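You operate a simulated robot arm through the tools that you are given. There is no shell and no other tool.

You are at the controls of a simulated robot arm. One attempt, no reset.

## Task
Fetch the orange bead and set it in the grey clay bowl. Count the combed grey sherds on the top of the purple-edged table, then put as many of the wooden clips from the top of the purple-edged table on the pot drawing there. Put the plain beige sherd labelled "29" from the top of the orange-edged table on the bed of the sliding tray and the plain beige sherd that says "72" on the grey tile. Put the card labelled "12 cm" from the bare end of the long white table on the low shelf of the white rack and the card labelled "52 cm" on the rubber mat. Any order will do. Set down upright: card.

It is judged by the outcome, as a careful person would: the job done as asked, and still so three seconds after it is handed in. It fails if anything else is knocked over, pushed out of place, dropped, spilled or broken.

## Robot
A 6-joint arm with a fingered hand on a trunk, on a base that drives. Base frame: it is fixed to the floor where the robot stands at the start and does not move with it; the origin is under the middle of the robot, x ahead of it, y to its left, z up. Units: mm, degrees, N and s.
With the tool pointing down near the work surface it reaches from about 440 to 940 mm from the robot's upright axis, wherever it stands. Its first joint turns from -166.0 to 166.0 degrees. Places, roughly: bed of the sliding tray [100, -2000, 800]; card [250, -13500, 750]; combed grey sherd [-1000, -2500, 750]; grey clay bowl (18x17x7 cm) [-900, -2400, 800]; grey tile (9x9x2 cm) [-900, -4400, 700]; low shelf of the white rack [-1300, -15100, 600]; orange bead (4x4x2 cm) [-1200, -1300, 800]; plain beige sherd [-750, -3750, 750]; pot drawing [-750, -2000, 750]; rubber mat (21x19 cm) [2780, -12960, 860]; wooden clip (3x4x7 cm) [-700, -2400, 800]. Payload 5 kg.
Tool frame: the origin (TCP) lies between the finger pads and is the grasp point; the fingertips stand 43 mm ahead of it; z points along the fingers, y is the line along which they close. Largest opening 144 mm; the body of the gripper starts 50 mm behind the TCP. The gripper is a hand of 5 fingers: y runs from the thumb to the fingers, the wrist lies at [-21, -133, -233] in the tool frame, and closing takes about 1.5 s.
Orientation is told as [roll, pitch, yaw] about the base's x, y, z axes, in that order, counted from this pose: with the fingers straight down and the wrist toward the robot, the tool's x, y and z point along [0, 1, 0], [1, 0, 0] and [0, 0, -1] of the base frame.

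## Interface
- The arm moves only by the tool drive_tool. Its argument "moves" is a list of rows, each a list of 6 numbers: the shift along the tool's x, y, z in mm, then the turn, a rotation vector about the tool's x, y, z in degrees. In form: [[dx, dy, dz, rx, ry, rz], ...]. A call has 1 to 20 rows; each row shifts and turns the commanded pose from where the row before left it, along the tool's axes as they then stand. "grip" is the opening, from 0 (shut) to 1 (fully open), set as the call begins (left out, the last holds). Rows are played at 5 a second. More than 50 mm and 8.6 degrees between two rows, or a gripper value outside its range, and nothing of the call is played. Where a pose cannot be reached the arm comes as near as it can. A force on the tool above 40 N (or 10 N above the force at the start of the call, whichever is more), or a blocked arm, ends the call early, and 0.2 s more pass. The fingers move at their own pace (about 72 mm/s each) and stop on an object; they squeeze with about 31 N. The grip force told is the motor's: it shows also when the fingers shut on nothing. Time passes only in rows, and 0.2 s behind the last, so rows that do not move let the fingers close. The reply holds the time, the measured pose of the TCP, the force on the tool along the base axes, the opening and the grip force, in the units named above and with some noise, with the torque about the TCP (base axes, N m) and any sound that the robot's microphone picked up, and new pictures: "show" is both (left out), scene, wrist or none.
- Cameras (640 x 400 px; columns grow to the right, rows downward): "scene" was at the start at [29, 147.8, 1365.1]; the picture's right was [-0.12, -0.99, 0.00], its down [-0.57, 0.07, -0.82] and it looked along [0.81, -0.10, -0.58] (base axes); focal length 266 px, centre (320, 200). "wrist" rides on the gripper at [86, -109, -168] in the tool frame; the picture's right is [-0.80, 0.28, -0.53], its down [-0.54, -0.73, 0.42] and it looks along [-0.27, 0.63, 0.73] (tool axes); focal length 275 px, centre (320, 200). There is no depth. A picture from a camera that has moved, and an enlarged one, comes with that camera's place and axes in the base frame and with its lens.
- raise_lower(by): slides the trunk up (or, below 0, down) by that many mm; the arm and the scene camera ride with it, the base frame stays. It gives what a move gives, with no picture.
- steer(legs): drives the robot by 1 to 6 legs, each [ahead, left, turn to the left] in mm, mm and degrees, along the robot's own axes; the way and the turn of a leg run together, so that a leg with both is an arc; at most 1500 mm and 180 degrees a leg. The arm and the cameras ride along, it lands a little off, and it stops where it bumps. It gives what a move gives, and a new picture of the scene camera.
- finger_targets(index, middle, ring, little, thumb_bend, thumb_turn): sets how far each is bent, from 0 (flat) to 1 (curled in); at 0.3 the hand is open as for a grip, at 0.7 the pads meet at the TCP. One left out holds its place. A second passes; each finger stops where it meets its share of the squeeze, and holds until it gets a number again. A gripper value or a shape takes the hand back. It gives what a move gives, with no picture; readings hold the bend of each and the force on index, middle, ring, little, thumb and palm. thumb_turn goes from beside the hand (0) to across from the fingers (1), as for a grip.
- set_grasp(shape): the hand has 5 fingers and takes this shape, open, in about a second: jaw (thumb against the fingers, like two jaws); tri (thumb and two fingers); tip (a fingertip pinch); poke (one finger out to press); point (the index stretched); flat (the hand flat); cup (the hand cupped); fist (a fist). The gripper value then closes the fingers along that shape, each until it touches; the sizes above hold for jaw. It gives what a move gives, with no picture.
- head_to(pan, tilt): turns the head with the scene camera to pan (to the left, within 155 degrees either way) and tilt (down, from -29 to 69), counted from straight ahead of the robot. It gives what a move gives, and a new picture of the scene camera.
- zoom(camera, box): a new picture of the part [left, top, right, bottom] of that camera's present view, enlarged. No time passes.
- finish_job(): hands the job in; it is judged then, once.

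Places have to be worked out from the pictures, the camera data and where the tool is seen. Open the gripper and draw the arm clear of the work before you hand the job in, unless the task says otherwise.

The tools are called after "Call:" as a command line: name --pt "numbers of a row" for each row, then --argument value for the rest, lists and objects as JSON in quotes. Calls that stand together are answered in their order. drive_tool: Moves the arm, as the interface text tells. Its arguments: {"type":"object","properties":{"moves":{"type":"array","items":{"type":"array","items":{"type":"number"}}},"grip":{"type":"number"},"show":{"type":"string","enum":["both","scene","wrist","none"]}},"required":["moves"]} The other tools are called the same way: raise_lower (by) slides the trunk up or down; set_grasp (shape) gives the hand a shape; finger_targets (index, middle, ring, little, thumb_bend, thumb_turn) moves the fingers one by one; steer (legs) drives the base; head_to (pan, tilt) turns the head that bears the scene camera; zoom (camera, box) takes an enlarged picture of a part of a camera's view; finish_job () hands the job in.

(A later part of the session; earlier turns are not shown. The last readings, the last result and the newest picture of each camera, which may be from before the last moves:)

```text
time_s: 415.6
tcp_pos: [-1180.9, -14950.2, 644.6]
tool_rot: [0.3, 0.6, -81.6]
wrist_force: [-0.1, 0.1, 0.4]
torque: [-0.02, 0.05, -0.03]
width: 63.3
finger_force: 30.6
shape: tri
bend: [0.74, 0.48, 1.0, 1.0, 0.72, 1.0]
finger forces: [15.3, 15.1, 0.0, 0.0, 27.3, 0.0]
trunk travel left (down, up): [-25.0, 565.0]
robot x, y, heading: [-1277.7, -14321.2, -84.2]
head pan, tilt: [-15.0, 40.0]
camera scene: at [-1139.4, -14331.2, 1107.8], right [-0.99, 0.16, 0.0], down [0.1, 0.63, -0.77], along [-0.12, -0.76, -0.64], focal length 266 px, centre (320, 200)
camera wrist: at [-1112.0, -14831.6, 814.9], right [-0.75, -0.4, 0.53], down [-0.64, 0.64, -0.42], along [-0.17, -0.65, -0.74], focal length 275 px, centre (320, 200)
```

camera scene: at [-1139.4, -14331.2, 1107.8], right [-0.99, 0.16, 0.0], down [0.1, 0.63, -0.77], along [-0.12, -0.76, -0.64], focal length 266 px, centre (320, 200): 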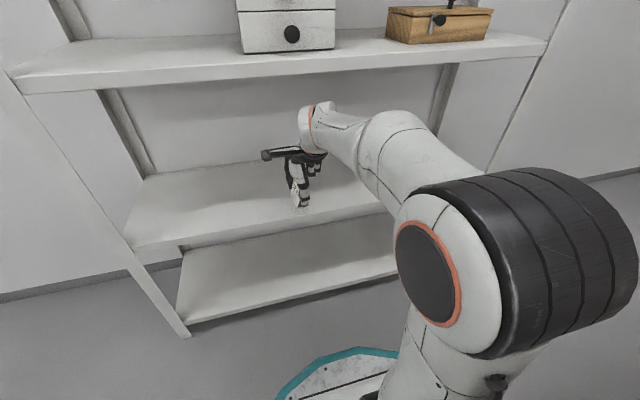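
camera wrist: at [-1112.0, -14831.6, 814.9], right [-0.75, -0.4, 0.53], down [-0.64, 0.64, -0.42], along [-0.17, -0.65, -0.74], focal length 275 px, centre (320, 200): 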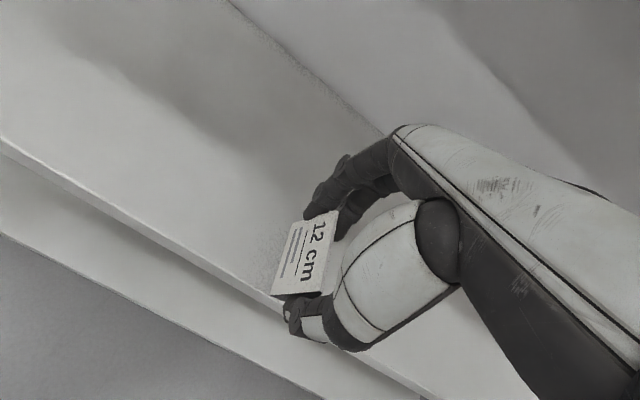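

To keep the wrist clear of the upper shelf, I lower 50 mm first (card bottom still ~30 mm above the shelf), then reach further in.

Call:
drive_tool --pt "0 0 25 0 0 0" --pt "0 0 25 0 0 0" --pt "-5 35 0 0 0 0" --pt "-5 35 0 0 0 0" --pt "-5 30 0 0 0 0" --pt "0 0 0 0 0 0" --show "both"

Call:
zoom --camera "scene" --box '[230, 90, 390, 250]'

```text
time_s: 416.5
tcp_pos: [-1179.7, -15004.8, 599.9]
tool_rot: [0.4, -0.1, -81.6]
wrist_force: [-0.4, 5.1, 18.5]
torque: [0.12, 0.05, -0.06]
width: 64.3
finger_force: 31.4
shape: tri
bend: [0.75, 0.49, 1.0, 1.0, 0.72, 1.0]
finger forces: [14.5, 17.9, 0.0, 0.0, 31.5, 0.0]
trunk travel left (down, up): [-25.0, 565.0]
robot x, y, heading: [-1277.9, -14325.9, -84.1]
head pan, tilt: [-15.0, 40.0]
stopped in row 4: the force on the tool passed its limit at 41 N (the readings are from after the stop); the commanded pose is now the measured one
camera scene: at [-1139.6, -14329.8, 1107.7], right [-0.99, 0.16, 0.0], down [0.1, 0.63, -0.77], along [-0.12, -0.76, -0.64], focal length 266 px, centre (320, 200)
camera wrist: at [-1111.0, -14886.6, 769.1], right [-0.75, -0.4, 0.53], down [-0.64, 0.64, -0.43], along [-0.17, -0.66, -0.73], focal length 275 px, centre (320, 200)
```

scene: 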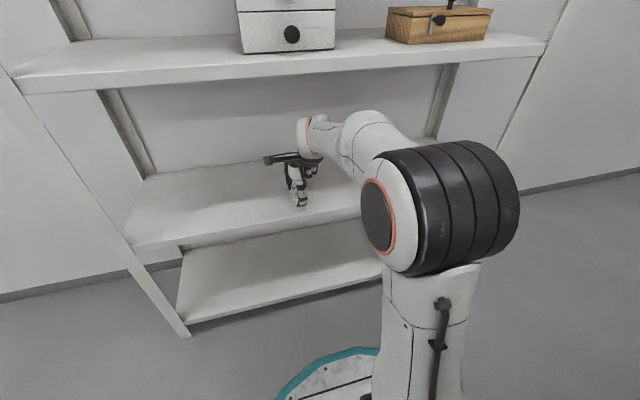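
wrist: 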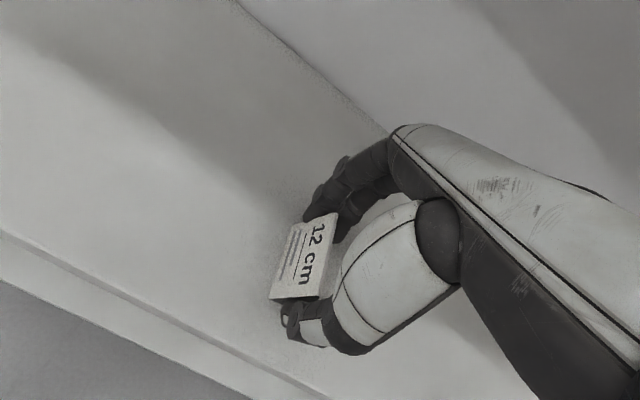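

```text
2.50 times, centred on (310, 170) of scene
camera zoom: at [-1139.6, -14329.8, 1107.7], right [-0.99, 0.16, 0.0], down [0.1, 0.63, -0.77], along [-0.12, -0.76, -0.64], focal length 664 px, centre (345, 275)
```

zoom: 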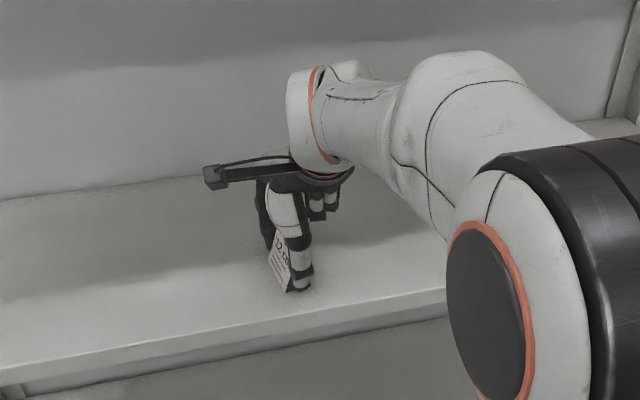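

Contact with the shelf came earlier than I reckoned: its top is near z = 550. I rise 20 mm and check the card in the grip.

Call:
drive_tool --pt "0 0 -10 0 0 0" --pt "0 0 -12 0 0 0" --pt "0 0 0 0 0 0" --show "none"

Call:
zoom --camera "wrist" --box '[240, 180, 360, 320]'

Call:
zoom --camera "scene" --box '[270, 140, 340, 220]'

```text
time_s: 417.3
tcp_pos: [-1178.8, -15004.8, 618.5]
tool_rot: [0.4, 0.2, -81.7]
wrist_force: [0.0, -0.5, 0.1]
torque: [0.02, 0.01, -0.03]
width: 64.0
finger_force: 30.9
shape: tri
bend: [0.74, 0.49, 1.0, 1.0, 0.72, 1.0]
finger forces: [15.9, 16.7, 0.0, 0.0, 28.5, 0.0]
trunk travel left (down, up): [-25.0, 565.0]
robot x, y, heading: [-1279.0, -14327.5, -84.3]
head pan, tilt: [-15.0, 40.0]
```

```text
2.86 times, centred on (300, 250) of wrist
camera zoom: at [-1110.0, -14887.0, 788.1], right [-0.75, -0.4, 0.53], down [-0.64, 0.64, -0.42], along [-0.17, -0.65, -0.74], focal length 786 px, centre (377, 57)
```

zoom: 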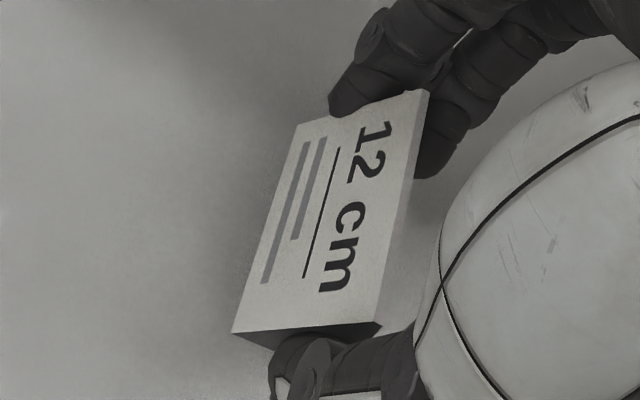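

```text
5.00 times, centred on (305, 180) of scene
camera zoom: at [-1139.4, -14331.0, 1107.7], right [-0.99, 0.16, 0.0], down [0.1, 0.63, -0.77], along [-0.12, -0.76, -0.64], focal length 1329 px, centre (395, 300)
```

zoom: 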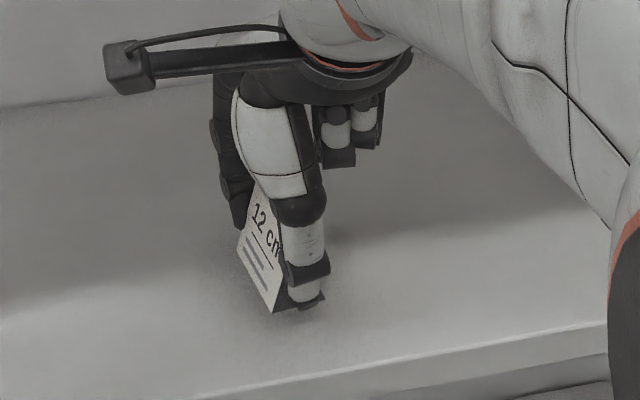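

The card has not slipped. I reach in another 50 mm at this height, then lower to contact.

Call:
drive_tool --pt "-3 26 0 0 0 0" --pt "-3 26 0 0 0 0" --pt "0 0 0 0 0 0" --show "none"

Call:
drive_tool --pt "0 0 6 0 0 0" --pt "0 0 5 0 0 0" --pt "0 0 0 0 0 0" --show "wrist"

Call:
zoom --camera "scene" --box '[260, 120, 360, 220]'

```text
time_s: 418.1
tcp_pos: [-1178.1, -15056.5, 616.8]
tool_rot: [0.4, 0.2, -81.7]
wrist_force: [-0.5, 0.7, -0.1]
torque: [0.01, -0.01, 0.03]
width: 64.1
finger_force: 31.1
shape: tri
bend: [0.74, 0.49, 1.0, 1.0, 0.72, 1.0]
finger forces: [15.9, 16.6, 0.0, 0.0, 28.6, 0.1]
trunk travel left (down, up): [-25.0, 565.0]
robot x, y, heading: [-1276.6, -14327.0, -84.6]
head pan, tilt: [-15.0, 40.0]
```

```text
time_s: 418.9
tcp_pos: [-1178.3, -15057.9, 606.8]
tool_rot: [0.4, 0.3, -81.7]
wrist_force: [0.0, -0.1, 0.3]
torque: [-0.01, -0.01, -0.01]
width: 64.3
finger_force: 30.9
shape: tri
bend: [0.74, 0.49, 1.0, 1.0, 0.72, 1.0]
finger forces: [15.9, 16.6, 0.0, 0.0, 28.6, 0.0]
trunk travel left (down, up): [-25.0, 565.0]
robot x, y, heading: [-1279.0, -14323.0, -84.4]
head pan, tilt: [-15.0, 40.0]
camera wrist: at [-1109.2, -14938.7, 775.7], right [-0.75, -0.4, 0.53], down [-0.64, 0.64, -0.42], along [-0.17, -0.65, -0.74], focal length 275 px, centre (320, 200)
```

wrist: 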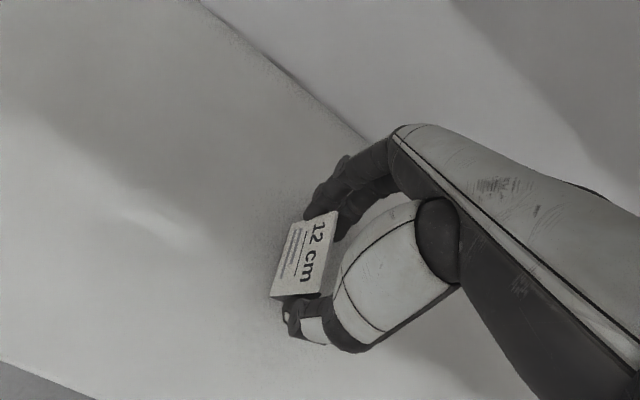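

```text
4.00 times, centred on (310, 170) of scene
camera zoom: at [-1139.4, -14331.0, 1107.8], right [-0.99, 0.16, 0.0], down [0.1, 0.63, -0.77], along [-0.12, -0.76, -0.64], focal length 1063 px, centre (360, 320)
```

zoom: 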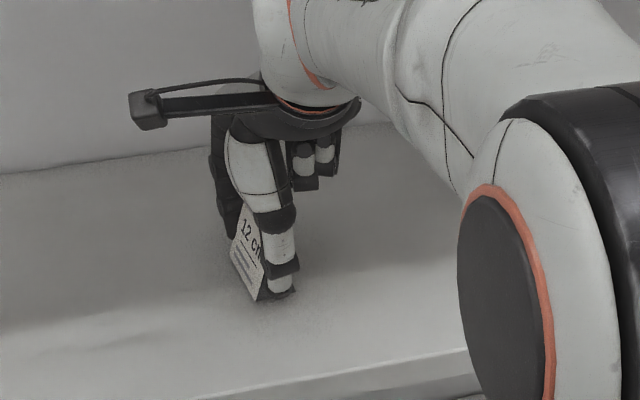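

Still free at z ≈ 607. I step down gently to contact.

Call:
drive_tool --pt "0 0 3 0 0 0" --pt "0 0 0 0 0 0" --show "none"

Call:
drive_tool --pt "0 0 2.5 0 0 0" --pt "0 0 0 0 0 0" --show "none"

Call:
drive_tool --pt "0 0 2 0 0 0" --pt "0 0 0 0 0 0" --show "none"

```text
time_s: 419.5
tcp_pos: [-1178.2, -15058.2, 604.1]
tool_rot: [0.4, 0.2, -81.8]
wrist_force: [-0.1, 0.1, 0.6]
torque: [0.01, -0.05, 0.0]
width: 63.6
finger_force: 31.2
shape: tri
bend: [0.74, 0.49, 1.0, 1.0, 0.72, 1.0]
finger forces: [16.1, 16.6, 0.1, 0.0, 28.5, 0.0]
trunk travel left (down, up): [-25.0, 565.0]
robot x, y, heading: [-1275.0, -14320.6, -84.4]
head pan, tilt: [-15.0, 40.0]
```

```text
time_s: 420.1
tcp_pos: [-1177.9, -15057.8, 602.5]
tool_rot: [0.5, 0.2, -81.6]
wrist_force: [0.5, 1.2, 2.5]
torque: [-0.11, -0.01, 0.0]
width: 63.9
finger_force: 31.3
shape: tri
bend: [0.74, 0.49, 1.0, 1.0, 0.72, 1.0]
finger forces: [15.7, 16.8, 0.0, 0.1, 28.8, 0.0]
trunk travel left (down, up): [-25.0, 565.0]
robot x, y, heading: [-1277.0, -14324.2, -84.2]
head pan, tilt: [-15.0, 40.0]
```

```text
time_s: 420.7
tcp_pos: [-1178.9, -15058.3, 601.5]
tool_rot: [0.4, 0.1, -81.8]
wrist_force: [0.6, 0.9, 9.8]
torque: [-0.3, -0.01, 0.01]
width: 64.4
finger_force: 31.1
shape: tri
bend: [0.74, 0.48, 1.0, 1.0, 0.72, 1.0]
finger forces: [15.2, 17.3, 0.0, 0.1, 29.6, 0.0]
trunk travel left (down, up): [-25.0, 565.0]
robot x, y, heading: [-1279.3, -14324.8, -84.5]
head pan, tilt: [-15.0, 40.0]
```

The card stands on the shelf (10 N). I open the fingers and withdraw upward a little, checking the card.

Call:
drive_tool --pt "0 0 -1 0 0 0" --pt "0 0 0 0 0 0" --pt "0 0 0 0 0 0" --pt "0 0 0 0 0 0" --pt "0 0 0 0 0 0" --grip 0.75 --show "wrist"

Call:
zoom --camera "scene" --box '[260, 120, 360, 220]'

```text
time_s: 421.9
tcp_pos: [-1177.5, -15058.1, 600.9]
tool_rot: [0.4, 0.3, -81.6]
wrist_force: [-0.3, 0.2, -0.7]
torque: [0.02, 0.01, 0.02]
width: 107.6
finger_force: 0.1
shape: tri
bend: [0.26, 0.36, 0.99, 0.99, 0.56, 0.99]
finger forces: [0.0, 0.0, 0.0, 0.0, 0.0, 0.0]
trunk travel left (down, up): [-25.0, 565.0]
robot x, y, heading: [-1276.8, -14324.5, -84.3]
head pan, tilt: [-15.0, 40.0]
camera wrist: at [-1109.0, -14939.4, 770.0], right [-0.75, -0.4, 0.53], down [-0.64, 0.64, -0.42], along [-0.17, -0.65, -0.74], focal length 275 px, centre (320, 200)
```

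wrist: 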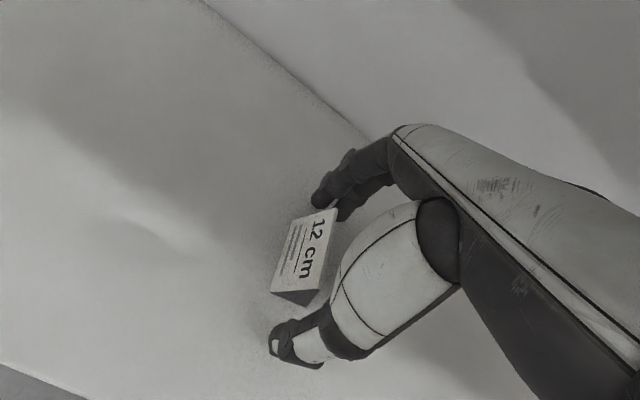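

```text
4.00 times, centred on (310, 170) of scene
camera zoom: at [-1139.4, -14331.0, 1107.8], right [-0.99, 0.16, 0.0], down [0.1, 0.63, -0.77], along [-0.12, -0.76, -0.64], focal length 1063 px, centre (360, 320)
```

zoom: 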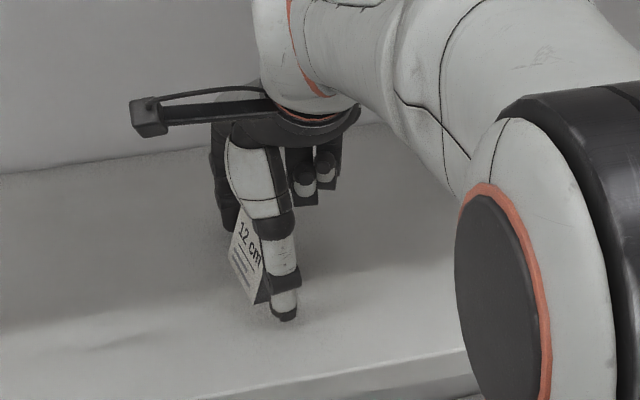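

The card stands free. Since lifting high would bring the wrist against the upper shelf, I open wide, rise only a few millimetres and slide sideways off the card before pulling out.

Call:
drive_tool --pt "0 0 0 0 0 0" --pt "0 0 0 0 0 0" --pt "0 0 -6 0 0 0" --pt "0 0 0 0 0 0" --grip 0.95 --show "wrist"

Call:
drive_tool --pt "-12 0 0 0 0 0" --pt "-12 0 0 0 0 0" --pt "-12 0 0 0 0 0" --pt "0 0 0 0 0 0" --show "wrist"

```text
time_s: 422.9
tcp_pos: [-1178.6, -15057.3, 608.4]
tool_rot: [0.4, 0.3, -81.7]
wrist_force: [0.3, 0.1, -0.6]
torque: [-0.03, -0.02, -0.02]
width: 136.9
finger_force: 0.1
shape: tri
bend: [0.29, 0.31, 0.99, 0.99, 0.31, 0.98]
finger forces: [0.0, 0.0, 0.0, 0.0, 0.1, 0.0]
trunk travel left (down, up): [-25.0, 565.0]
robot x, y, heading: [-1277.5, -14325.8, -84.2]
head pan, tilt: [-15.0, 40.0]
camera wrist: at [-1109.0, -14939.6, 776.0], right [-0.75, -0.4, 0.53], down [-0.64, 0.64, -0.42], along [-0.17, -0.65, -0.74], focal length 275 px, centre (320, 200)
```

wrist: 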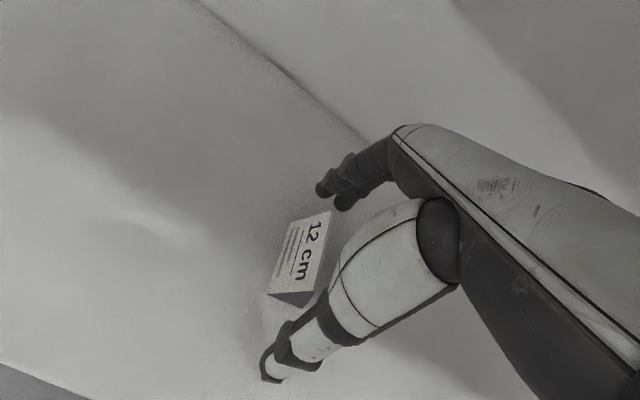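

```text
time_s: 423.9
tcp_pos: [-1213.7, -15063.5, 606.8]
tool_rot: [0.4, 0.2, -81.6]
wrist_force: [-0.4, 0.4, -0.3]
torque: [-0.01, -0.01, -0.02]
width: 136.7
finger_force: 0.0
shape: tri
bend: [0.29, 0.31, 0.99, 0.99, 0.31, 0.98]
finger forces: [0.1, 0.0, 0.0, 0.1, 0.0, 0.0]
trunk travel left (down, up): [-25.0, 565.0]
robot x, y, heading: [-1275.9, -14325.5, -84.3]
head pan, tilt: [-15.0, 40.0]
camera wrist: at [-1144.7, -14944.5, 776.0], right [-0.75, -0.4, 0.53], down [-0.64, 0.64, -0.42], along [-0.17, -0.65, -0.74], focal length 275 px, centre (320, 200)
```

wrist: 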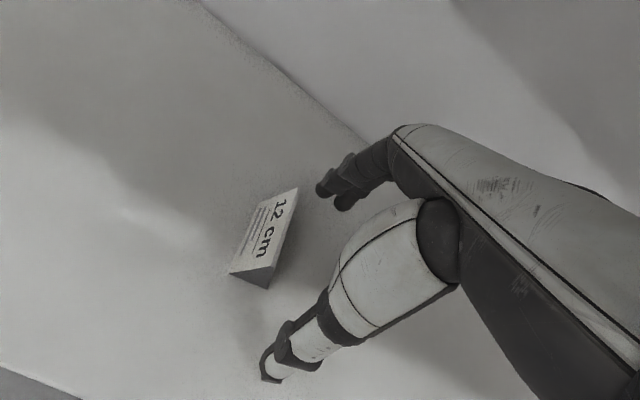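

The card stands upright and the hand is sliding clear. I go another 45 mm sideways, then pull straight out.

Call:
drive_tool --pt "-15 0 0 0 0 0" --pt "-15 0 0 0 0 0" --pt "-15 0 0 0 0 0" --pt "-5 -35 0 0 0 0" --pt "0 -40 0 0 0 0" --pt "0 -45 0 0 0 0" --pt "0 -45 0 0 0 0" --pt "0 -45 0 0 0 0" --pt "0 0 0 0 0 0" --show "both"

Call:
zoom --camera "scene" --box '[230, 120, 390, 250]'

```text
time_s: 425.9
tcp_pos: [-1294.0, -14862.2, 607.4]
tool_rot: [0.5, 0.3, -81.7]
wrist_force: [-0.1, 0.5, 0.0]
torque: [0.04, 0.02, 0.0]
width: 136.4
finger_force: 0.1
shape: tri
bend: [0.29, 0.31, 0.99, 0.99, 0.31, 0.98]
finger forces: [0.0, 0.0, 0.0, 0.0, 0.0, 0.0]
trunk travel left (down, up): [-25.0, 565.0]
robot x, y, heading: [-1278.4, -14323.2, -84.2]
head pan, tilt: [-15.0, 40.0]
camera scene: at [-1139.4, -14331.0, 1107.8], right [-0.99, 0.16, 0.0], down [0.1, 0.63, -0.77], along [-0.12, -0.76, -0.64], focal length 266 px, centre (320, 200)
camera wrist: at [-1224.4, -14743.6, 776.7], right [-0.75, -0.4, 0.53], down [-0.64, 0.64, -0.42], along [-0.17, -0.65, -0.74], focal length 275 px, centre (320, 200)
```

scene: 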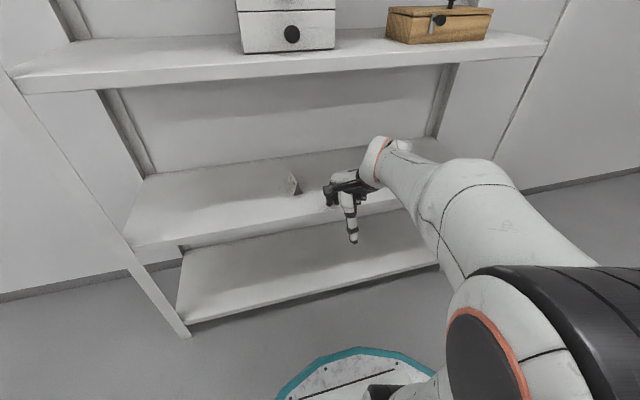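
wrist: 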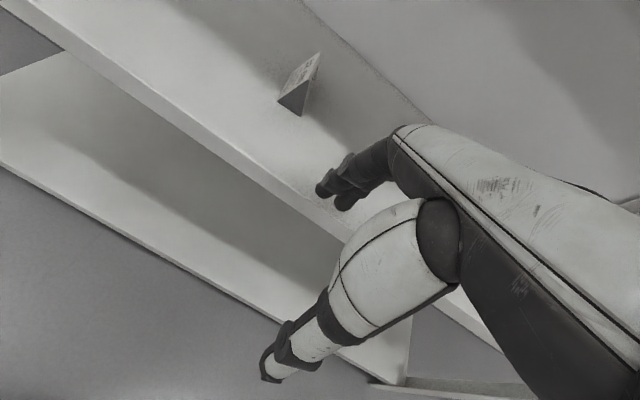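

```text
3.08 times, centred on (310, 185) of scene
camera zoom: at [-1139.4, -14331.0, 1107.8], right [-0.99, 0.16, 0.0], down [0.1, 0.63, -0.77], along [-0.12, -0.76, -0.64], focal length 818 px, centre (351, 246)
```

zoom: 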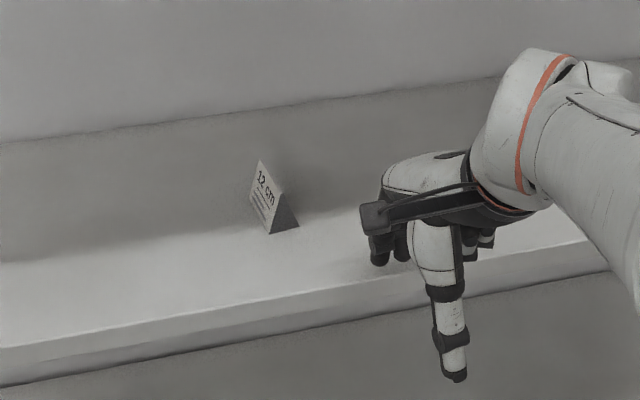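

The "12 cm" card stands upright on the low shelf. I withdraw fully, back off and raise the trunk again.

Call:
drive_tool --pt "10 -45 0 0 0 0" --pt "15 -40 0 0 0 0" --pt "20 0 -40 0 0 0" --pt "20 0 -40 0 0 0" --pt "20 0 -40 0 0 0" --pt "0 0 0 0 0 0" --show "none"

Call:
steer --legs '[[-130, 0, 0]]'

Call:
raise_lower --by 250

```text
time_s: 427.5
tcp_pos: [-1221.1, -14778.7, 680.5]
tool_rot: [1.0, 7.0, -81.9]
wrist_force: [-0.2, -0.5, 0.6]
torque: [-0.01, 0.02, 0.01]
width: 136.9
finger_force: 0.0
shape: tri
bend: [0.29, 0.31, 0.99, 0.99, 0.31, 0.98]
finger forces: [0.0, 0.1, 0.0, 0.0, 0.1, 0.0]
trunk travel left (down, up): [-25.0, 565.0]
robot x, y, heading: [-1276.2, -14325.6, -84.5]
head pan, tilt: [-15.0, 40.0]
stopped in row 6: the arm was blocked; the commanded pose is now the measured one
```

```text
time_s: 428.8
tcp_pos: [-1234.5, -14651.4, 682.4]
tool_rot: [1.1, 6.9, -81.8]
wrist_force: [-0.3, 0.7, -0.3]
torque: [0.02, 0.0, -0.02]
width: 136.8
finger_force: 0.2
shape: tri
bend: [0.29, 0.31, 0.99, 0.99, 0.31, 0.98]
finger forces: [0.0, 0.0, 0.0, 0.1, 0.0, 0.1]
trunk travel left (down, up): [-25.0, 565.0]
robot x, y, heading: [-1290.4, -14194.5, -84.1]
head pan, tilt: [-15.0, 40.0]
camera scene: at [-1149.9, -14208.5, 1107.0], right [-0.99, 0.16, 0.0], down [0.1, 0.64, -0.76], along [-0.13, -0.75, -0.65], focal length 266 px, centre (320, 200)
```

scene: 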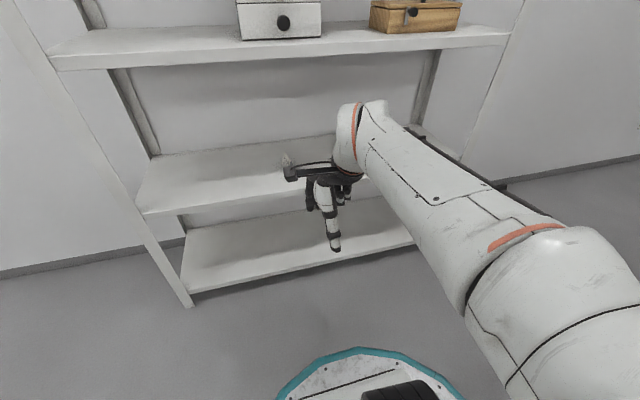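

```text
time_s: 431.4
tcp_pos: [-1235.0, -14648.3, 936.4]
tool_rot: [1.1, 6.4, -81.7]
wrist_force: [-1.1, -0.1, 0.8]
torque: [0.02, 0.02, 0.01]
width: 136.6
finger_force: 0.2
shape: tri
bend: [0.29, 0.31, 0.99, 0.99, 0.31, 0.98]
finger forces: [0.0, 0.0, 0.1, 0.0, 0.0, 0.0]
trunk travel left (down, up): [-275.0, 315.0]
robot x, y, heading: [-1293.5, -14193.9, -84.4]
head pan, tilt: [-15.0, 40.0]
```

I restore the hand to vertical and raise it, then slide back east along the corridor and turn round to face the table again.

Call:
drive_tool --pt "0 20 -30 0 0 0" --pt "0 20 -30 -3.2 0 0" --pt "0 0 -30 -3.2 0 0" --pt "0 0 0 0 0 0" --show "none"

Call:
steer --legs '[[0, 1450, 0], [0, 100, 0]]'

Call:
steer --legs '[[0, 0, 180]]'

```text
time_s: 432.4
tcp_pos: [-1232.1, -14695.0, 1021.6]
tool_rot: [1.2, -0.1, -81.8]
wrist_force: [-0.4, 1.1, -0.4]
torque: [0.0, -0.02, 0.01]
width: 136.6
finger_force: 0.1
shape: tri
bend: [0.29, 0.31, 0.99, 0.99, 0.31, 0.98]
finger forces: [0.1, 0.0, 0.0, 0.1, 0.1, 0.0]
trunk travel left (down, up): [-275.0, 315.0]
robot x, y, heading: [-1286.4, -14198.2, -84.1]
head pan, tilt: [-15.0, 40.0]
```

```text
time_s: 440.2
tcp_pos: [281.7, -14557.9, 1021.4]
tool_rot: [1.2, 0.0, -82.6]
wrist_force: [0.0, 0.2, -0.6]
torque: [0.02, -0.03, 0.0]
width: 136.8
finger_force: 0.1
shape: tri
bend: [0.29, 0.31, 0.99, 0.99, 0.31, 0.98]
finger forces: [0.0, 0.1, 0.1, 0.0, 0.0, 0.0]
trunk travel left (down, up): [-275.0, 315.0]
robot x, y, heading: [230.1, -14055.6, -85.3]
head pan, tilt: [-15.0, 40.0]
camera scene: at [366.3, -14064.6, 1357.8], right [-0.98, 0.18, 0.0], down [0.11, 0.63, -0.77], along [-0.13, -0.75, -0.64], focal length 266 px, centre (320, 200)
```

scene: 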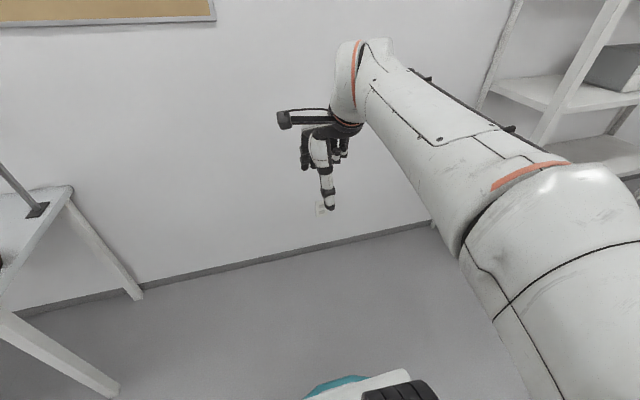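

```text
time_s: 448.0
tcp_pos: [176.3, -13555.7, 1021.1]
tool_rot: [1.1, 0.0, 97.6]
wrist_force: [-0.6, 0.3, 1.5]
torque: [-0.02, 0.02, -0.02]
width: 136.7
finger_force: 0.1
shape: tri
bend: [0.29, 0.31, 0.99, 0.99, 0.31, 0.98]
finger forces: [0.1, 0.0, 0.0, 0.0, 0.0, 0.0]
trunk travel left (down, up): [-275.0, 315.0]
robot x, y, heading: [227.6, -14055.9, 95.2]
head pan, tilt: [-15.0, 40.0]
camera scene: at [96.0, -14044.0, 1357.8], right [0.99, -0.17, 0.0], down [-0.11, -0.63, -0.77], along [0.13, 0.75, -0.64], focal length 266 px, centre (320, 200)
```

scene: 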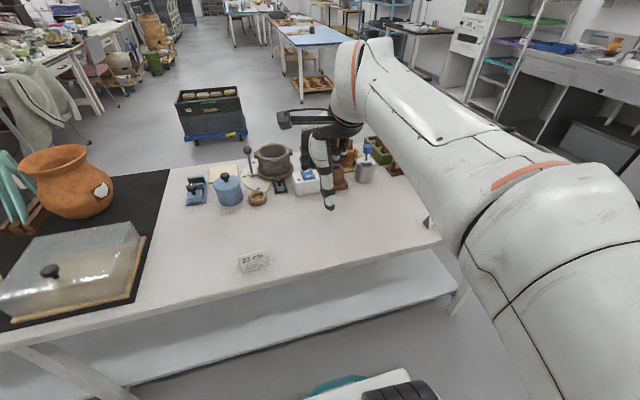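

Facing the table again. I slide right to bring the "52 cm" card ahead, and look at it closely.

Call:
steer --legs '[[0, -390, 0]]'

Call:
head_to --pan 0 --tilt 48

Call:
zoom --camera "scene" --box '[260, 110, 460, 260]'

```text
time_s: 450.4
tcp_pos: [561.5, -13520.2, 1022.5]
tool_rot: [1.3, 0.0, 97.7]
wrist_force: [0.0, 0.6, -0.2]
torque: [0.0, -0.04, -0.01]
width: 136.5
finger_force: 0.0
shape: tri
bend: [0.29, 0.31, 0.99, 0.99, 0.31, 0.98]
finger forces: [0.0, 0.0, 0.0, 0.0, 0.0, 0.0]
trunk travel left (down, up): [-275.0, 315.0]
robot x, y, heading: [614.7, -14023.4, 95.2]
head pan, tilt: [-15.0, 40.0]
camera scene: at [480.8, -14009.1, 1357.8], right [0.99, -0.17, 0.0], down [-0.11, -0.63, -0.77], along [0.13, 0.75, -0.64], focal length 266 px, centre (320, 200)
```

scene: 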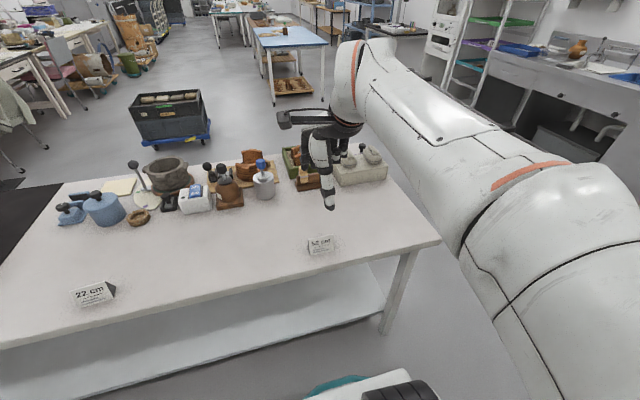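

```text
time_s: 451.2
tcp_pos: [560.6, -13521.4, 1021.4]
tool_rot: [1.2, 0.0, 97.7]
wrist_force: [-0.3, 0.5, -0.2]
torque: [0.0, -0.01, 0.0]
width: 136.5
finger_force: 0.1
shape: tri
bend: [0.29, 0.31, 0.99, 0.99, 0.31, 0.98]
finger forces: [0.0, 0.1, 0.1, 0.1, 0.0, 0.1]
trunk travel left (down, up): [-275.0, 315.0]
robot x, y, heading: [612.4, -14019.9, 95.0]
head pan, tilt: [0.0, 48.0]
camera scene: at [459.4, -14014.4, 1346.4], right [1.0, 0.09, 0.0], down [0.07, -0.74, -0.67], along [-0.06, 0.67, -0.74], focal length 266 px, centre (320, 200)
```

scene: 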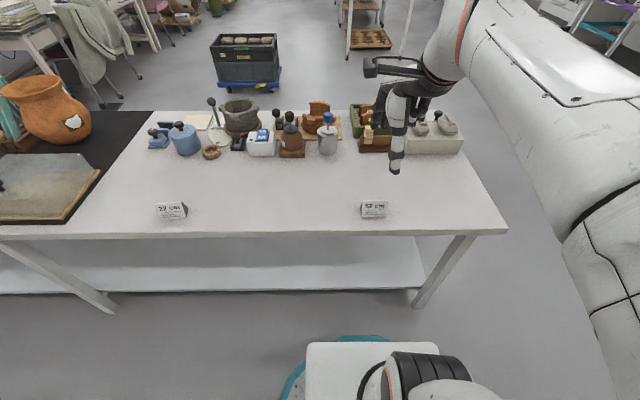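

```text
2.67 times, centred on (360, 185) of scene
camera zoom: at [459.4, -14014.4, 1346.4], right [1.0, 0.09, 0.0], down [0.07, -0.74, -0.67], along [-0.06, 0.67, -0.74], focal length 709 px, centre (213, 240)
```

zoom: 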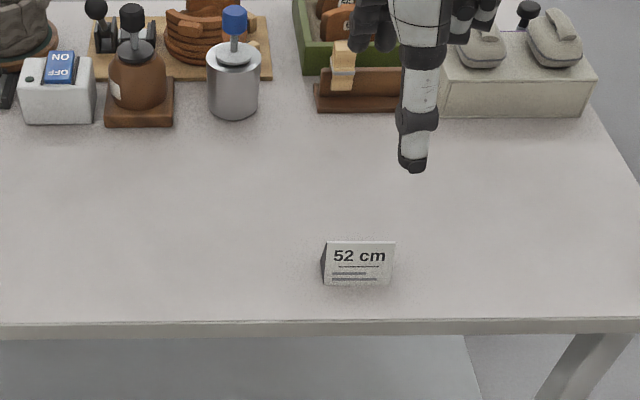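

The "52 cm" card is at about [574, -13507]. I turn the hand 86°, shift over it and come down above it.

Call:
drive_tool --pt "0 0 0 0 0 -7.85" --pt "0 0 0 0 0 -7.85" --pt "0 0 0 0 0 -7.85" --pt "0 0 0 0 0 -7.85" --pt "0 0 0 0 0 -7.85" --pt "0 0 0 0 0 -7.85" --pt "0 0 0 0 0 -7.85" --pt "0 0 0 0 0 -7.85" --pt "0 0 0 0 0 -7.85" --pt "0 0 0 0 0 -7.85" --pt "0 0 0 0 0 -7.85" --pt "-17 -14 0 0 0 0" --pt "0 0 45 0 0 0" --pt "0 0 45 0 0 0" --pt "0 0 38 0 0 0" --pt "0 0 0 0 0 0" --show "both"

Call:
zoom --camera "scene" --box '[310, 130, 450, 240]'

Call:
zoom --camera "wrist" --box '[200, 180, 360, 320]'

```text
time_s: 454.6
tcp_pos: [571.0, -13501.7, 892.6]
tool_rot: [0.1, -1.1, -176.0]
wrist_force: [-0.5, 0.8, 0.4]
torque: [-0.01, 0.0, -0.01]
width: 136.6
finger_force: 0.2
shape: tri
bend: [0.29, 0.31, 0.99, 0.99, 0.31, 0.98]
finger forces: [0.0, 0.0, 0.0, 0.0, 0.0, 0.0]
trunk travel left (down, up): [-275.0, 315.0]
robot x, y, heading: [613.5, -14020.9, 95.2]
head pan, tilt: [0.0, 48.0]
camera scene: at [459.3, -14014.2, 1346.4], right [1.0, 0.09, 0.0], down [0.07, -0.74, -0.67], along [-0.06, 0.67, -0.74], focal length 266 px, centre (320, 200)
camera wrist: at [689.3, -13580.2, 1058.3], right [-0.33, 0.78, 0.54], down [0.68, 0.59, -0.44], along [-0.66, 0.22, -0.72], focal length 275 px, centre (320, 200)
```

scene: 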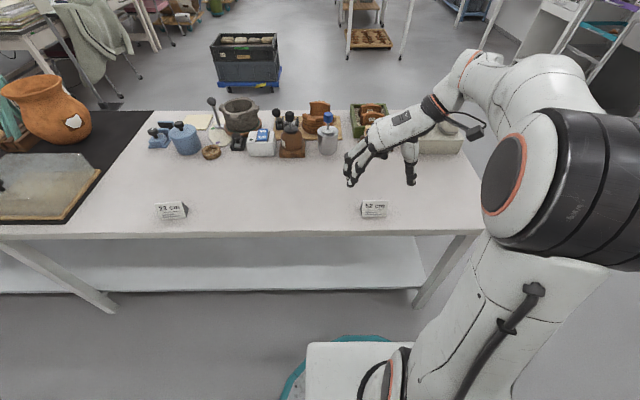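
wrist: 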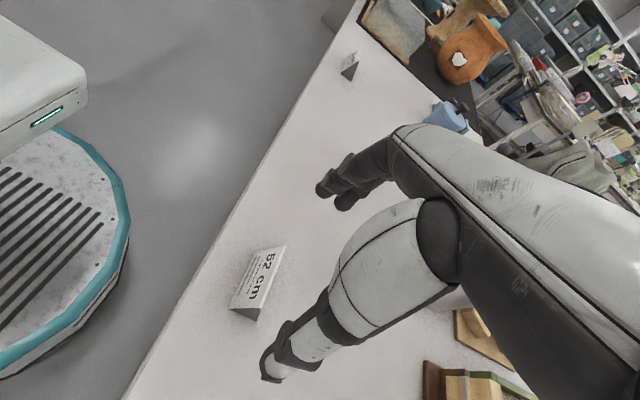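

```text
3.64 times, centred on (380, 185) of scene
camera zoom: at [459.3, -14014.2, 1346.4], right [1.0, 0.09, 0.0], down [0.07, -0.74, -0.67], along [-0.06, 0.67, -0.74], focal length 966 px, centre (102, 254)
```

zoom: 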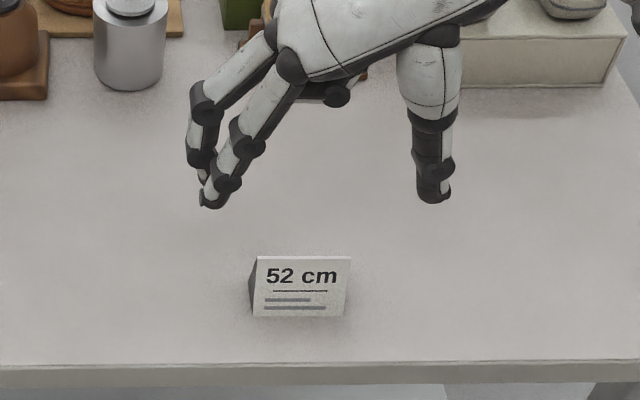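

```text
2.86 times, centred on (280, 250) of wrist
camera zoom: at [689.3, -13580.2, 1058.3], right [-0.33, 0.78, 0.54], down [0.68, 0.59, -0.44], along [-0.66, 0.22, -0.72], focal length 786 px, centre (434, 57)
```

zoom: 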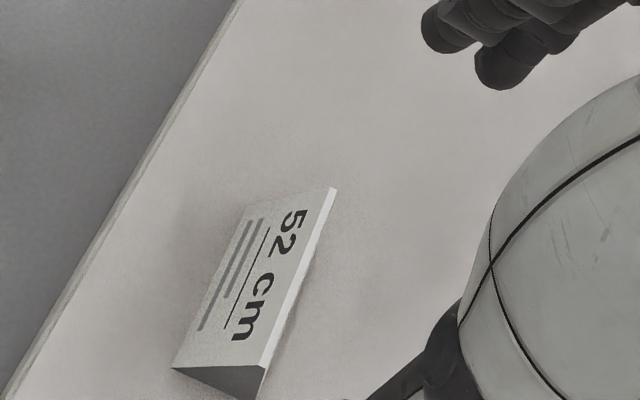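

The view matches the first card's geometry; a correction of (+1.6, -2.5) mm suffices. I descend around the card.

Call:
drive_tool --pt "1.6 -2.5 0 0 0 0" --pt "0 0 35 0 0 0" --pt "0 0 35 0 0 0" --pt "0 0 22 0 0 0" --pt "0 0 0 0 0 0" --show "none"

Call:
zoom --camera "scene" --box '[320, 150, 420, 230]'

Call:
zoom --camera "wrist" --box '[200, 160, 360, 320]'

```text
time_s: 455.8
tcp_pos: [572.6, -13504.7, 803.2]
tool_rot: [0.1, -1.3, -176.0]
wrist_force: [-0.3, 0.1, -0.8]
torque: [0.03, 0.01, -0.02]
width: 136.7
finger_force: 0.0
shape: tri
bend: [0.29, 0.31, 0.99, 0.99, 0.31, 0.98]
finger forces: [0.0, 0.0, 0.0, 0.0, 0.0, 0.1]
trunk travel left (down, up): [-275.0, 315.0]
robot x, y, heading: [615.3, -14020.0, 95.3]
head pan, tilt: [0.0, 48.0]
```

```text
5.00 times, centred on (370, 190) of scene
camera zoom: at [459.3, -14014.3, 1346.4], right [1.0, 0.09, 0.0], down [0.07, -0.74, -0.67], along [-0.06, 0.67, -0.74], focal length 1329 px, centre (70, 250)
```

zoom: 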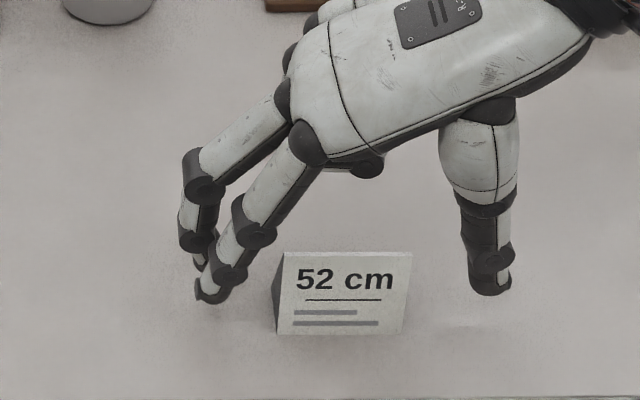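

```text
2.50 times, centred on (280, 240) of wrist
camera zoom: at [690.9, -13583.5, 968.2], right [-0.33, 0.78, 0.54], down [0.68, 0.59, -0.44], along [-0.66, 0.22, -0.72], focal length 688 px, centre (420, 100)
```

zoom: 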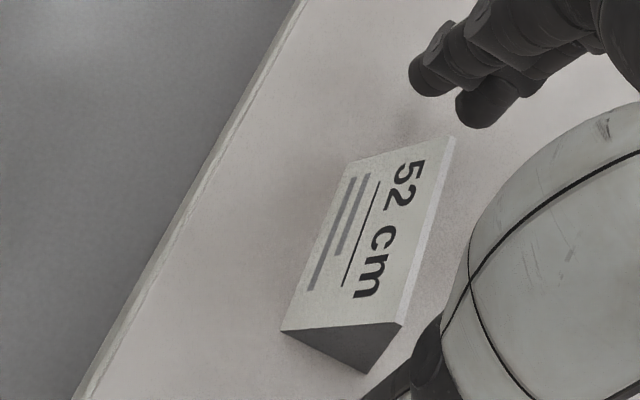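

It matches the first grasp. I lower the last 11 mm and close in two stages.

Call:
drive_tool --pt "0 -1.5 6 0 0 0" --pt "0 0 5 0 0 0" --pt "0 0 0 0 0 0" --show "none"

Call:
drive_tool --pt "0 0 0 0 0 0" --pt "0 0 0 0 0 0" --pt "0 0 0 0 0 0" --pt "0 0 0 0 0 0" --grip 0.65 --show "none"

Call:
drive_tool --pt "0 0 0 0 0 0" --pt "0 0 0 0 0 0" --pt "0 0 0 0 0 0" --pt "0 0 0 0 0 0" --pt "0 0 0 0 0 0" --pt "0 0 0 0 0 0" --pt "0 0 0 0 0 0" --grip 0.2 --show "none"

Call:
zoom --camera "scene" --box '[320, 150, 420, 230]'

Call:
zoom --camera "wrist" --box '[220, 160, 380, 320]'

```text
time_s: 456.6
tcp_pos: [573.1, -13506.0, 790.9]
tool_rot: [0.1, -1.2, -175.9]
wrist_force: [-0.1, 0.1, 1.1]
torque: [-0.01, -0.02, 0.01]
width: 136.8
finger_force: 0.0
shape: tri
bend: [0.29, 0.31, 0.99, 0.99, 0.31, 0.98]
finger forces: [0.0, 0.0, 0.0, 0.0, 0.0, 0.0]
trunk travel left (down, up): [-275.0, 315.0]
robot x, y, heading: [614.5, -14023.8, 95.3]
head pan, tilt: [0.0, 48.0]
```

```text
time_s: 457.6
tcp_pos: [573.9, -13504.9, 789.8]
tool_rot: [0.2, -1.3, -176.0]
wrist_force: [-0.1, -0.1, -0.1]
torque: [0.01, 0.0, 0.02]
width: 94.0
finger_force: 0.1
shape: tri
bend: [0.73, 0.39, 0.99, 0.99, 0.63, 1.0]
finger forces: [0.0, 0.0, 0.0, 0.1, 0.1, 0.1]
trunk travel left (down, up): [-275.0, 315.0]
robot x, y, heading: [614.6, -14020.9, 95.4]
head pan, tilt: [0.0, 48.0]
```

```text
time_s: 459.2
tcp_pos: [572.5, -13506.7, 790.1]
tool_rot: [0.1, -1.2, -176.0]
wrist_force: [-0.2, -0.5, -0.4]
torque: [0.02, 0.05, -0.01]
width: 65.3
finger_force: 30.7
shape: tri
bend: [0.74, 0.47, 1.0, 1.0, 0.72, 1.0]
finger forces: [14.1, 11.9, 0.0, 0.1, 28.0, 0.1]
trunk travel left (down, up): [-275.0, 315.0]
robot x, y, heading: [616.0, -14021.6, 95.2]
head pan, tilt: [0.0, 48.0]
```

```text
5.00 times, centred on (370, 190) of scene
camera zoom: at [459.3, -14014.4, 1346.4], right [1.0, 0.09, 0.0], down [0.07, -0.74, -0.67], along [-0.06, 0.67, -0.74], focal length 1329 px, centre (70, 250)
```

zoom: 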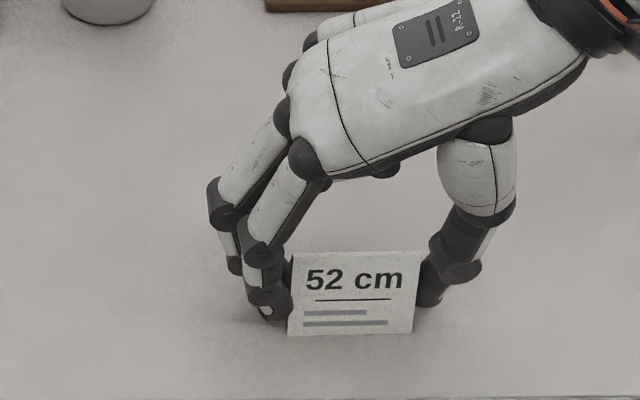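

```text
2.50 times, centred on (300, 240) of wrist
camera zoom: at [692.1, -13584.0, 956.6], right [-0.33, 0.78, 0.54], down [0.68, 0.59, -0.44], along [-0.66, 0.22, -0.72], focal length 688 px, centre (370, 100)
```

zoom: 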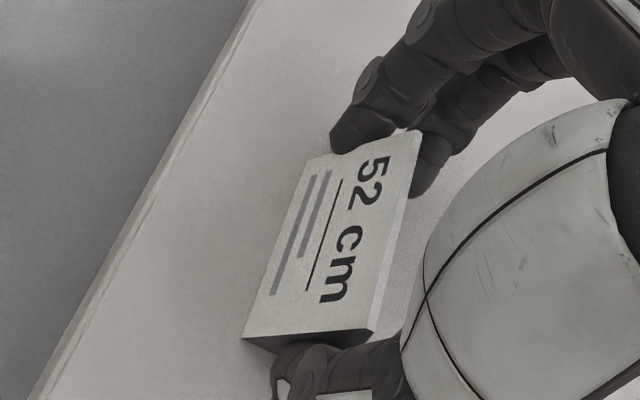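

The card is gripped by its ends. I lift it, turn the hand back to radial and carry it out to the aisle by the sink counter.

Call:
drive_tool --pt "0 0 -5 0 0 0" --pt "0 0 -20 0 0 0" --pt "0 0 -45 0 0 0" --pt "0 0 -45 0 0 0" --pt "0 0 -45 0 0 0" --pt "0 0 -45 0 0 0" --pt "0 0 -25 0 0 0" --pt "0 0 0 0 0 0" --show "none"

Call:
drive_tool --pt "0 0 0 0 0 7.85" --pt "0 0 0 0 0 7.85" --pt "0 0 0 0 0 7.85" --pt "0 0 0 0 0 7.85" --pt "0 0 0 0 0 7.85" --pt "0 0 0 0 0 7.85" --pt "0 0 0 0 0 7.85" --pt "0 0 0 0 0 7.85" --pt "0 0 0 0 0 7.85" --pt "0 0 0 0 0 7.85" --pt "0 0 0 0 0 7.85" --pt "0 0 0 0 0 0" --show "scene"

Call:
steer --legs '[[0, -850, 0], [700, 0, 0]]'

```text
time_s: 461.0
tcp_pos: [577.0, -13506.6, 1020.0]
tool_rot: [0.1, -1.2, -175.9]
wrist_force: [0.5, 0.0, -0.8]
torque: [0.0, -0.02, 0.01]
width: 65.5
finger_force: 30.8
shape: tri
bend: [0.74, 0.47, 1.0, 1.0, 0.72, 1.0]
finger forces: [14.1, 11.9, 0.0, 0.1, 28.0, 0.0]
trunk travel left (down, up): [-275.0, 315.0]
robot x, y, heading: [613.8, -14025.5, 95.3]
head pan, tilt: [0.0, 48.0]
```

```text
time_s: 463.6
tcp_pos: [579.7, -13505.0, 1020.0]
tool_rot: [1.0, -0.1, 97.6]
wrist_force: [-0.4, -0.6, -0.6]
torque: [-0.01, -0.05, -0.01]
width: 65.0
finger_force: 31.2
shape: tri
bend: [0.74, 0.47, 1.0, 1.0, 0.72, 1.0]
finger forces: [14.1, 11.7, 0.0, 0.0, 27.9, 0.0]
trunk travel left (down, up): [-275.0, 315.0]
robot x, y, heading: [613.9, -14023.9, 95.2]
head pan, tilt: [0.0, 48.0]
camera scene: at [459.3, -14014.5, 1346.3], right [1.0, 0.09, 0.0], down [0.07, -0.74, -0.67], along [-0.06, 0.67, -0.74], focal length 266 px, centre (320, 200)
```

scene: 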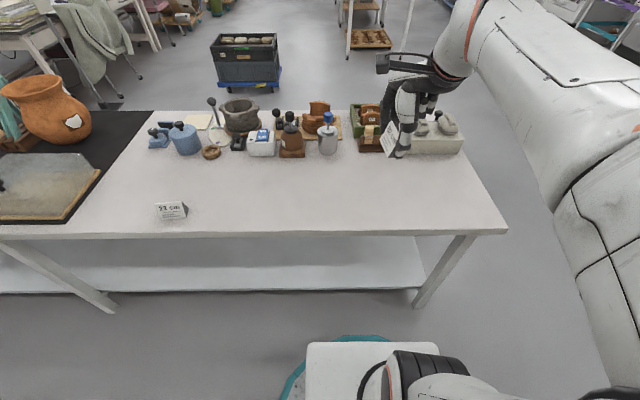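

```text
time_s: 471.5
tcp_pos: [1361.6, -12733.9, 1021.5]
tool_rot: [1.2, 0.0, 97.6]
wrist_force: [0.6, 0.1, -0.3]
torque: [-0.01, 0.04, 0.0]
width: 65.0
finger_force: 31.2
shape: tri
bend: [0.74, 0.47, 1.0, 1.0, 0.72, 1.0]
finger forces: [14.0, 11.7, 0.0, 0.1, 27.8, 0.0]
trunk travel left (down, up): [-275.0, 315.0]
robot x, y, heading: [1398.7, -13249.7, 95.0]
head pan, tilt: [0.0, 48.0]
camera scene: at [1241.7, -13243.9, 1346.3], right [1.0, 0.09, 0.0], down [0.07, -0.74, -0.67], along [-0.06, 0.67, -0.74], focal length 266 px, centre (320, 200)
```

scene: 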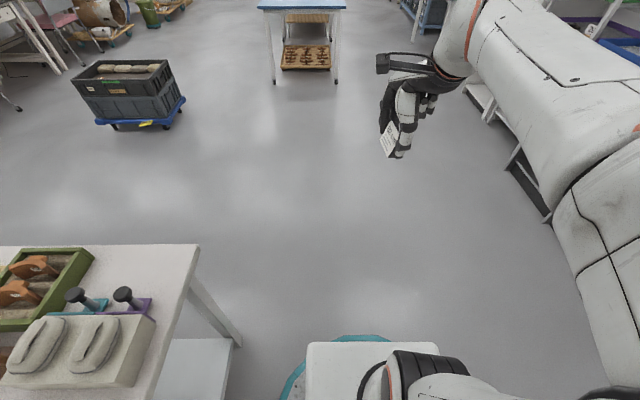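

The card is safe. I turn to face the sink counter and look for the mat.

Call:
steer --legs '[[200, 0, 0], [0, 0, -89.4]]'

Call:
head_to --pan 0 --tilt 30

Call:
zoom --camera "scene" --box '[160, 100, 480, 300]'

```text
time_s: 477.0
tcp_pos: [1897.2, -13018.9, 1020.8]
tool_rot: [1.2, 0.0, 7.3]
wrist_force: [-0.3, -0.5, -0.1]
torque: [0.0, 0.01, -0.02]
width: 64.9
finger_force: 30.8
shape: tri
bend: [0.74, 0.47, 1.0, 1.0, 0.72, 1.0]
finger forces: [14.1, 11.2, 0.0, 0.0, 27.6, 0.0]
trunk travel left (down, up): [-275.0, 315.0]
robot x, y, heading: [1379.3, -13051.1, 4.3]
head pan, tilt: [0.0, 48.0]
camera scene: at [1386.9, -12891.1, 1346.3], right [0.08, -1.0, 0.0], down [-0.74, -0.06, -0.67], along [0.67, 0.05, -0.74], focal length 266 px, centre (320, 200)
```

scene: 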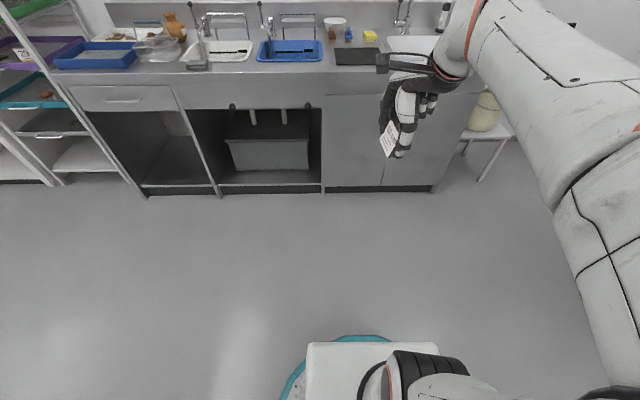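

```text
time_s: 477.8
tcp_pos: [1896.5, -13018.6, 1020.0]
tool_rot: [1.2, 0.1, 7.2]
wrist_force: [-0.2, -0.1, 0.2]
torque: [0.02, 0.01, 0.01]
width: 64.8
finger_force: 30.9
shape: tri
bend: [0.74, 0.47, 1.0, 1.0, 0.72, 1.0]
finger forces: [14.0, 11.3, 0.0, 0.1, 27.6, 0.0]
trunk travel left (down, up): [-275.0, 315.0]
robot x, y, heading: [1373.9, -13048.4, 4.7]
head pan, tilt: [0.0, 30.0]
camera scene: at [1398.5, -12890.2, 1373.1], right [0.08, -1.0, 0.0], down [-0.5, -0.04, -0.87], along [0.86, 0.07, -0.5], focal length 266 px, centre (320, 200)
```

scene: 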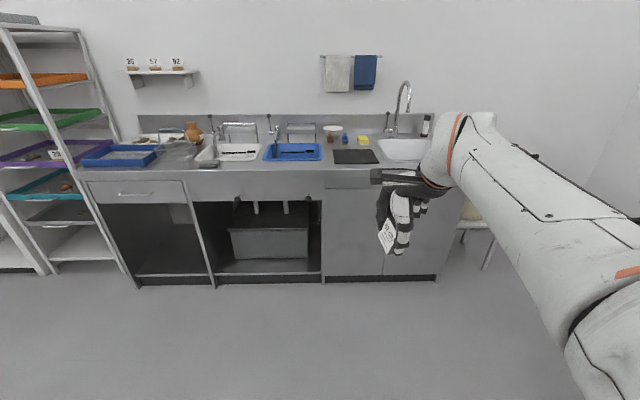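

```text
2.00 times, centred on (320, 200) of scene
camera zoom: at [1398.5, -12890.2, 1373.1], right [0.08, -1.0, 0.0], down [-0.5, -0.04, -0.87], along [0.86, 0.07, -0.5], focal length 531 px, centre (320, 200)
```

zoom: 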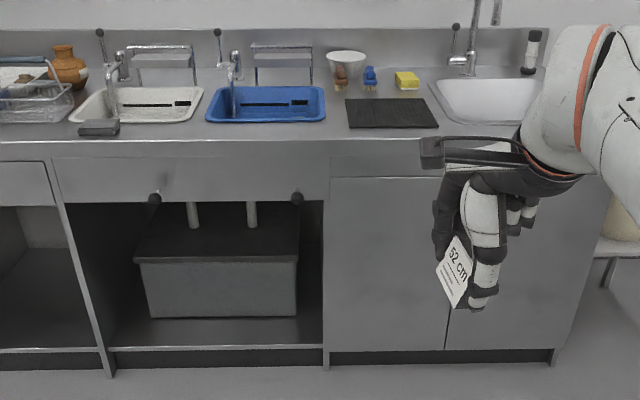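

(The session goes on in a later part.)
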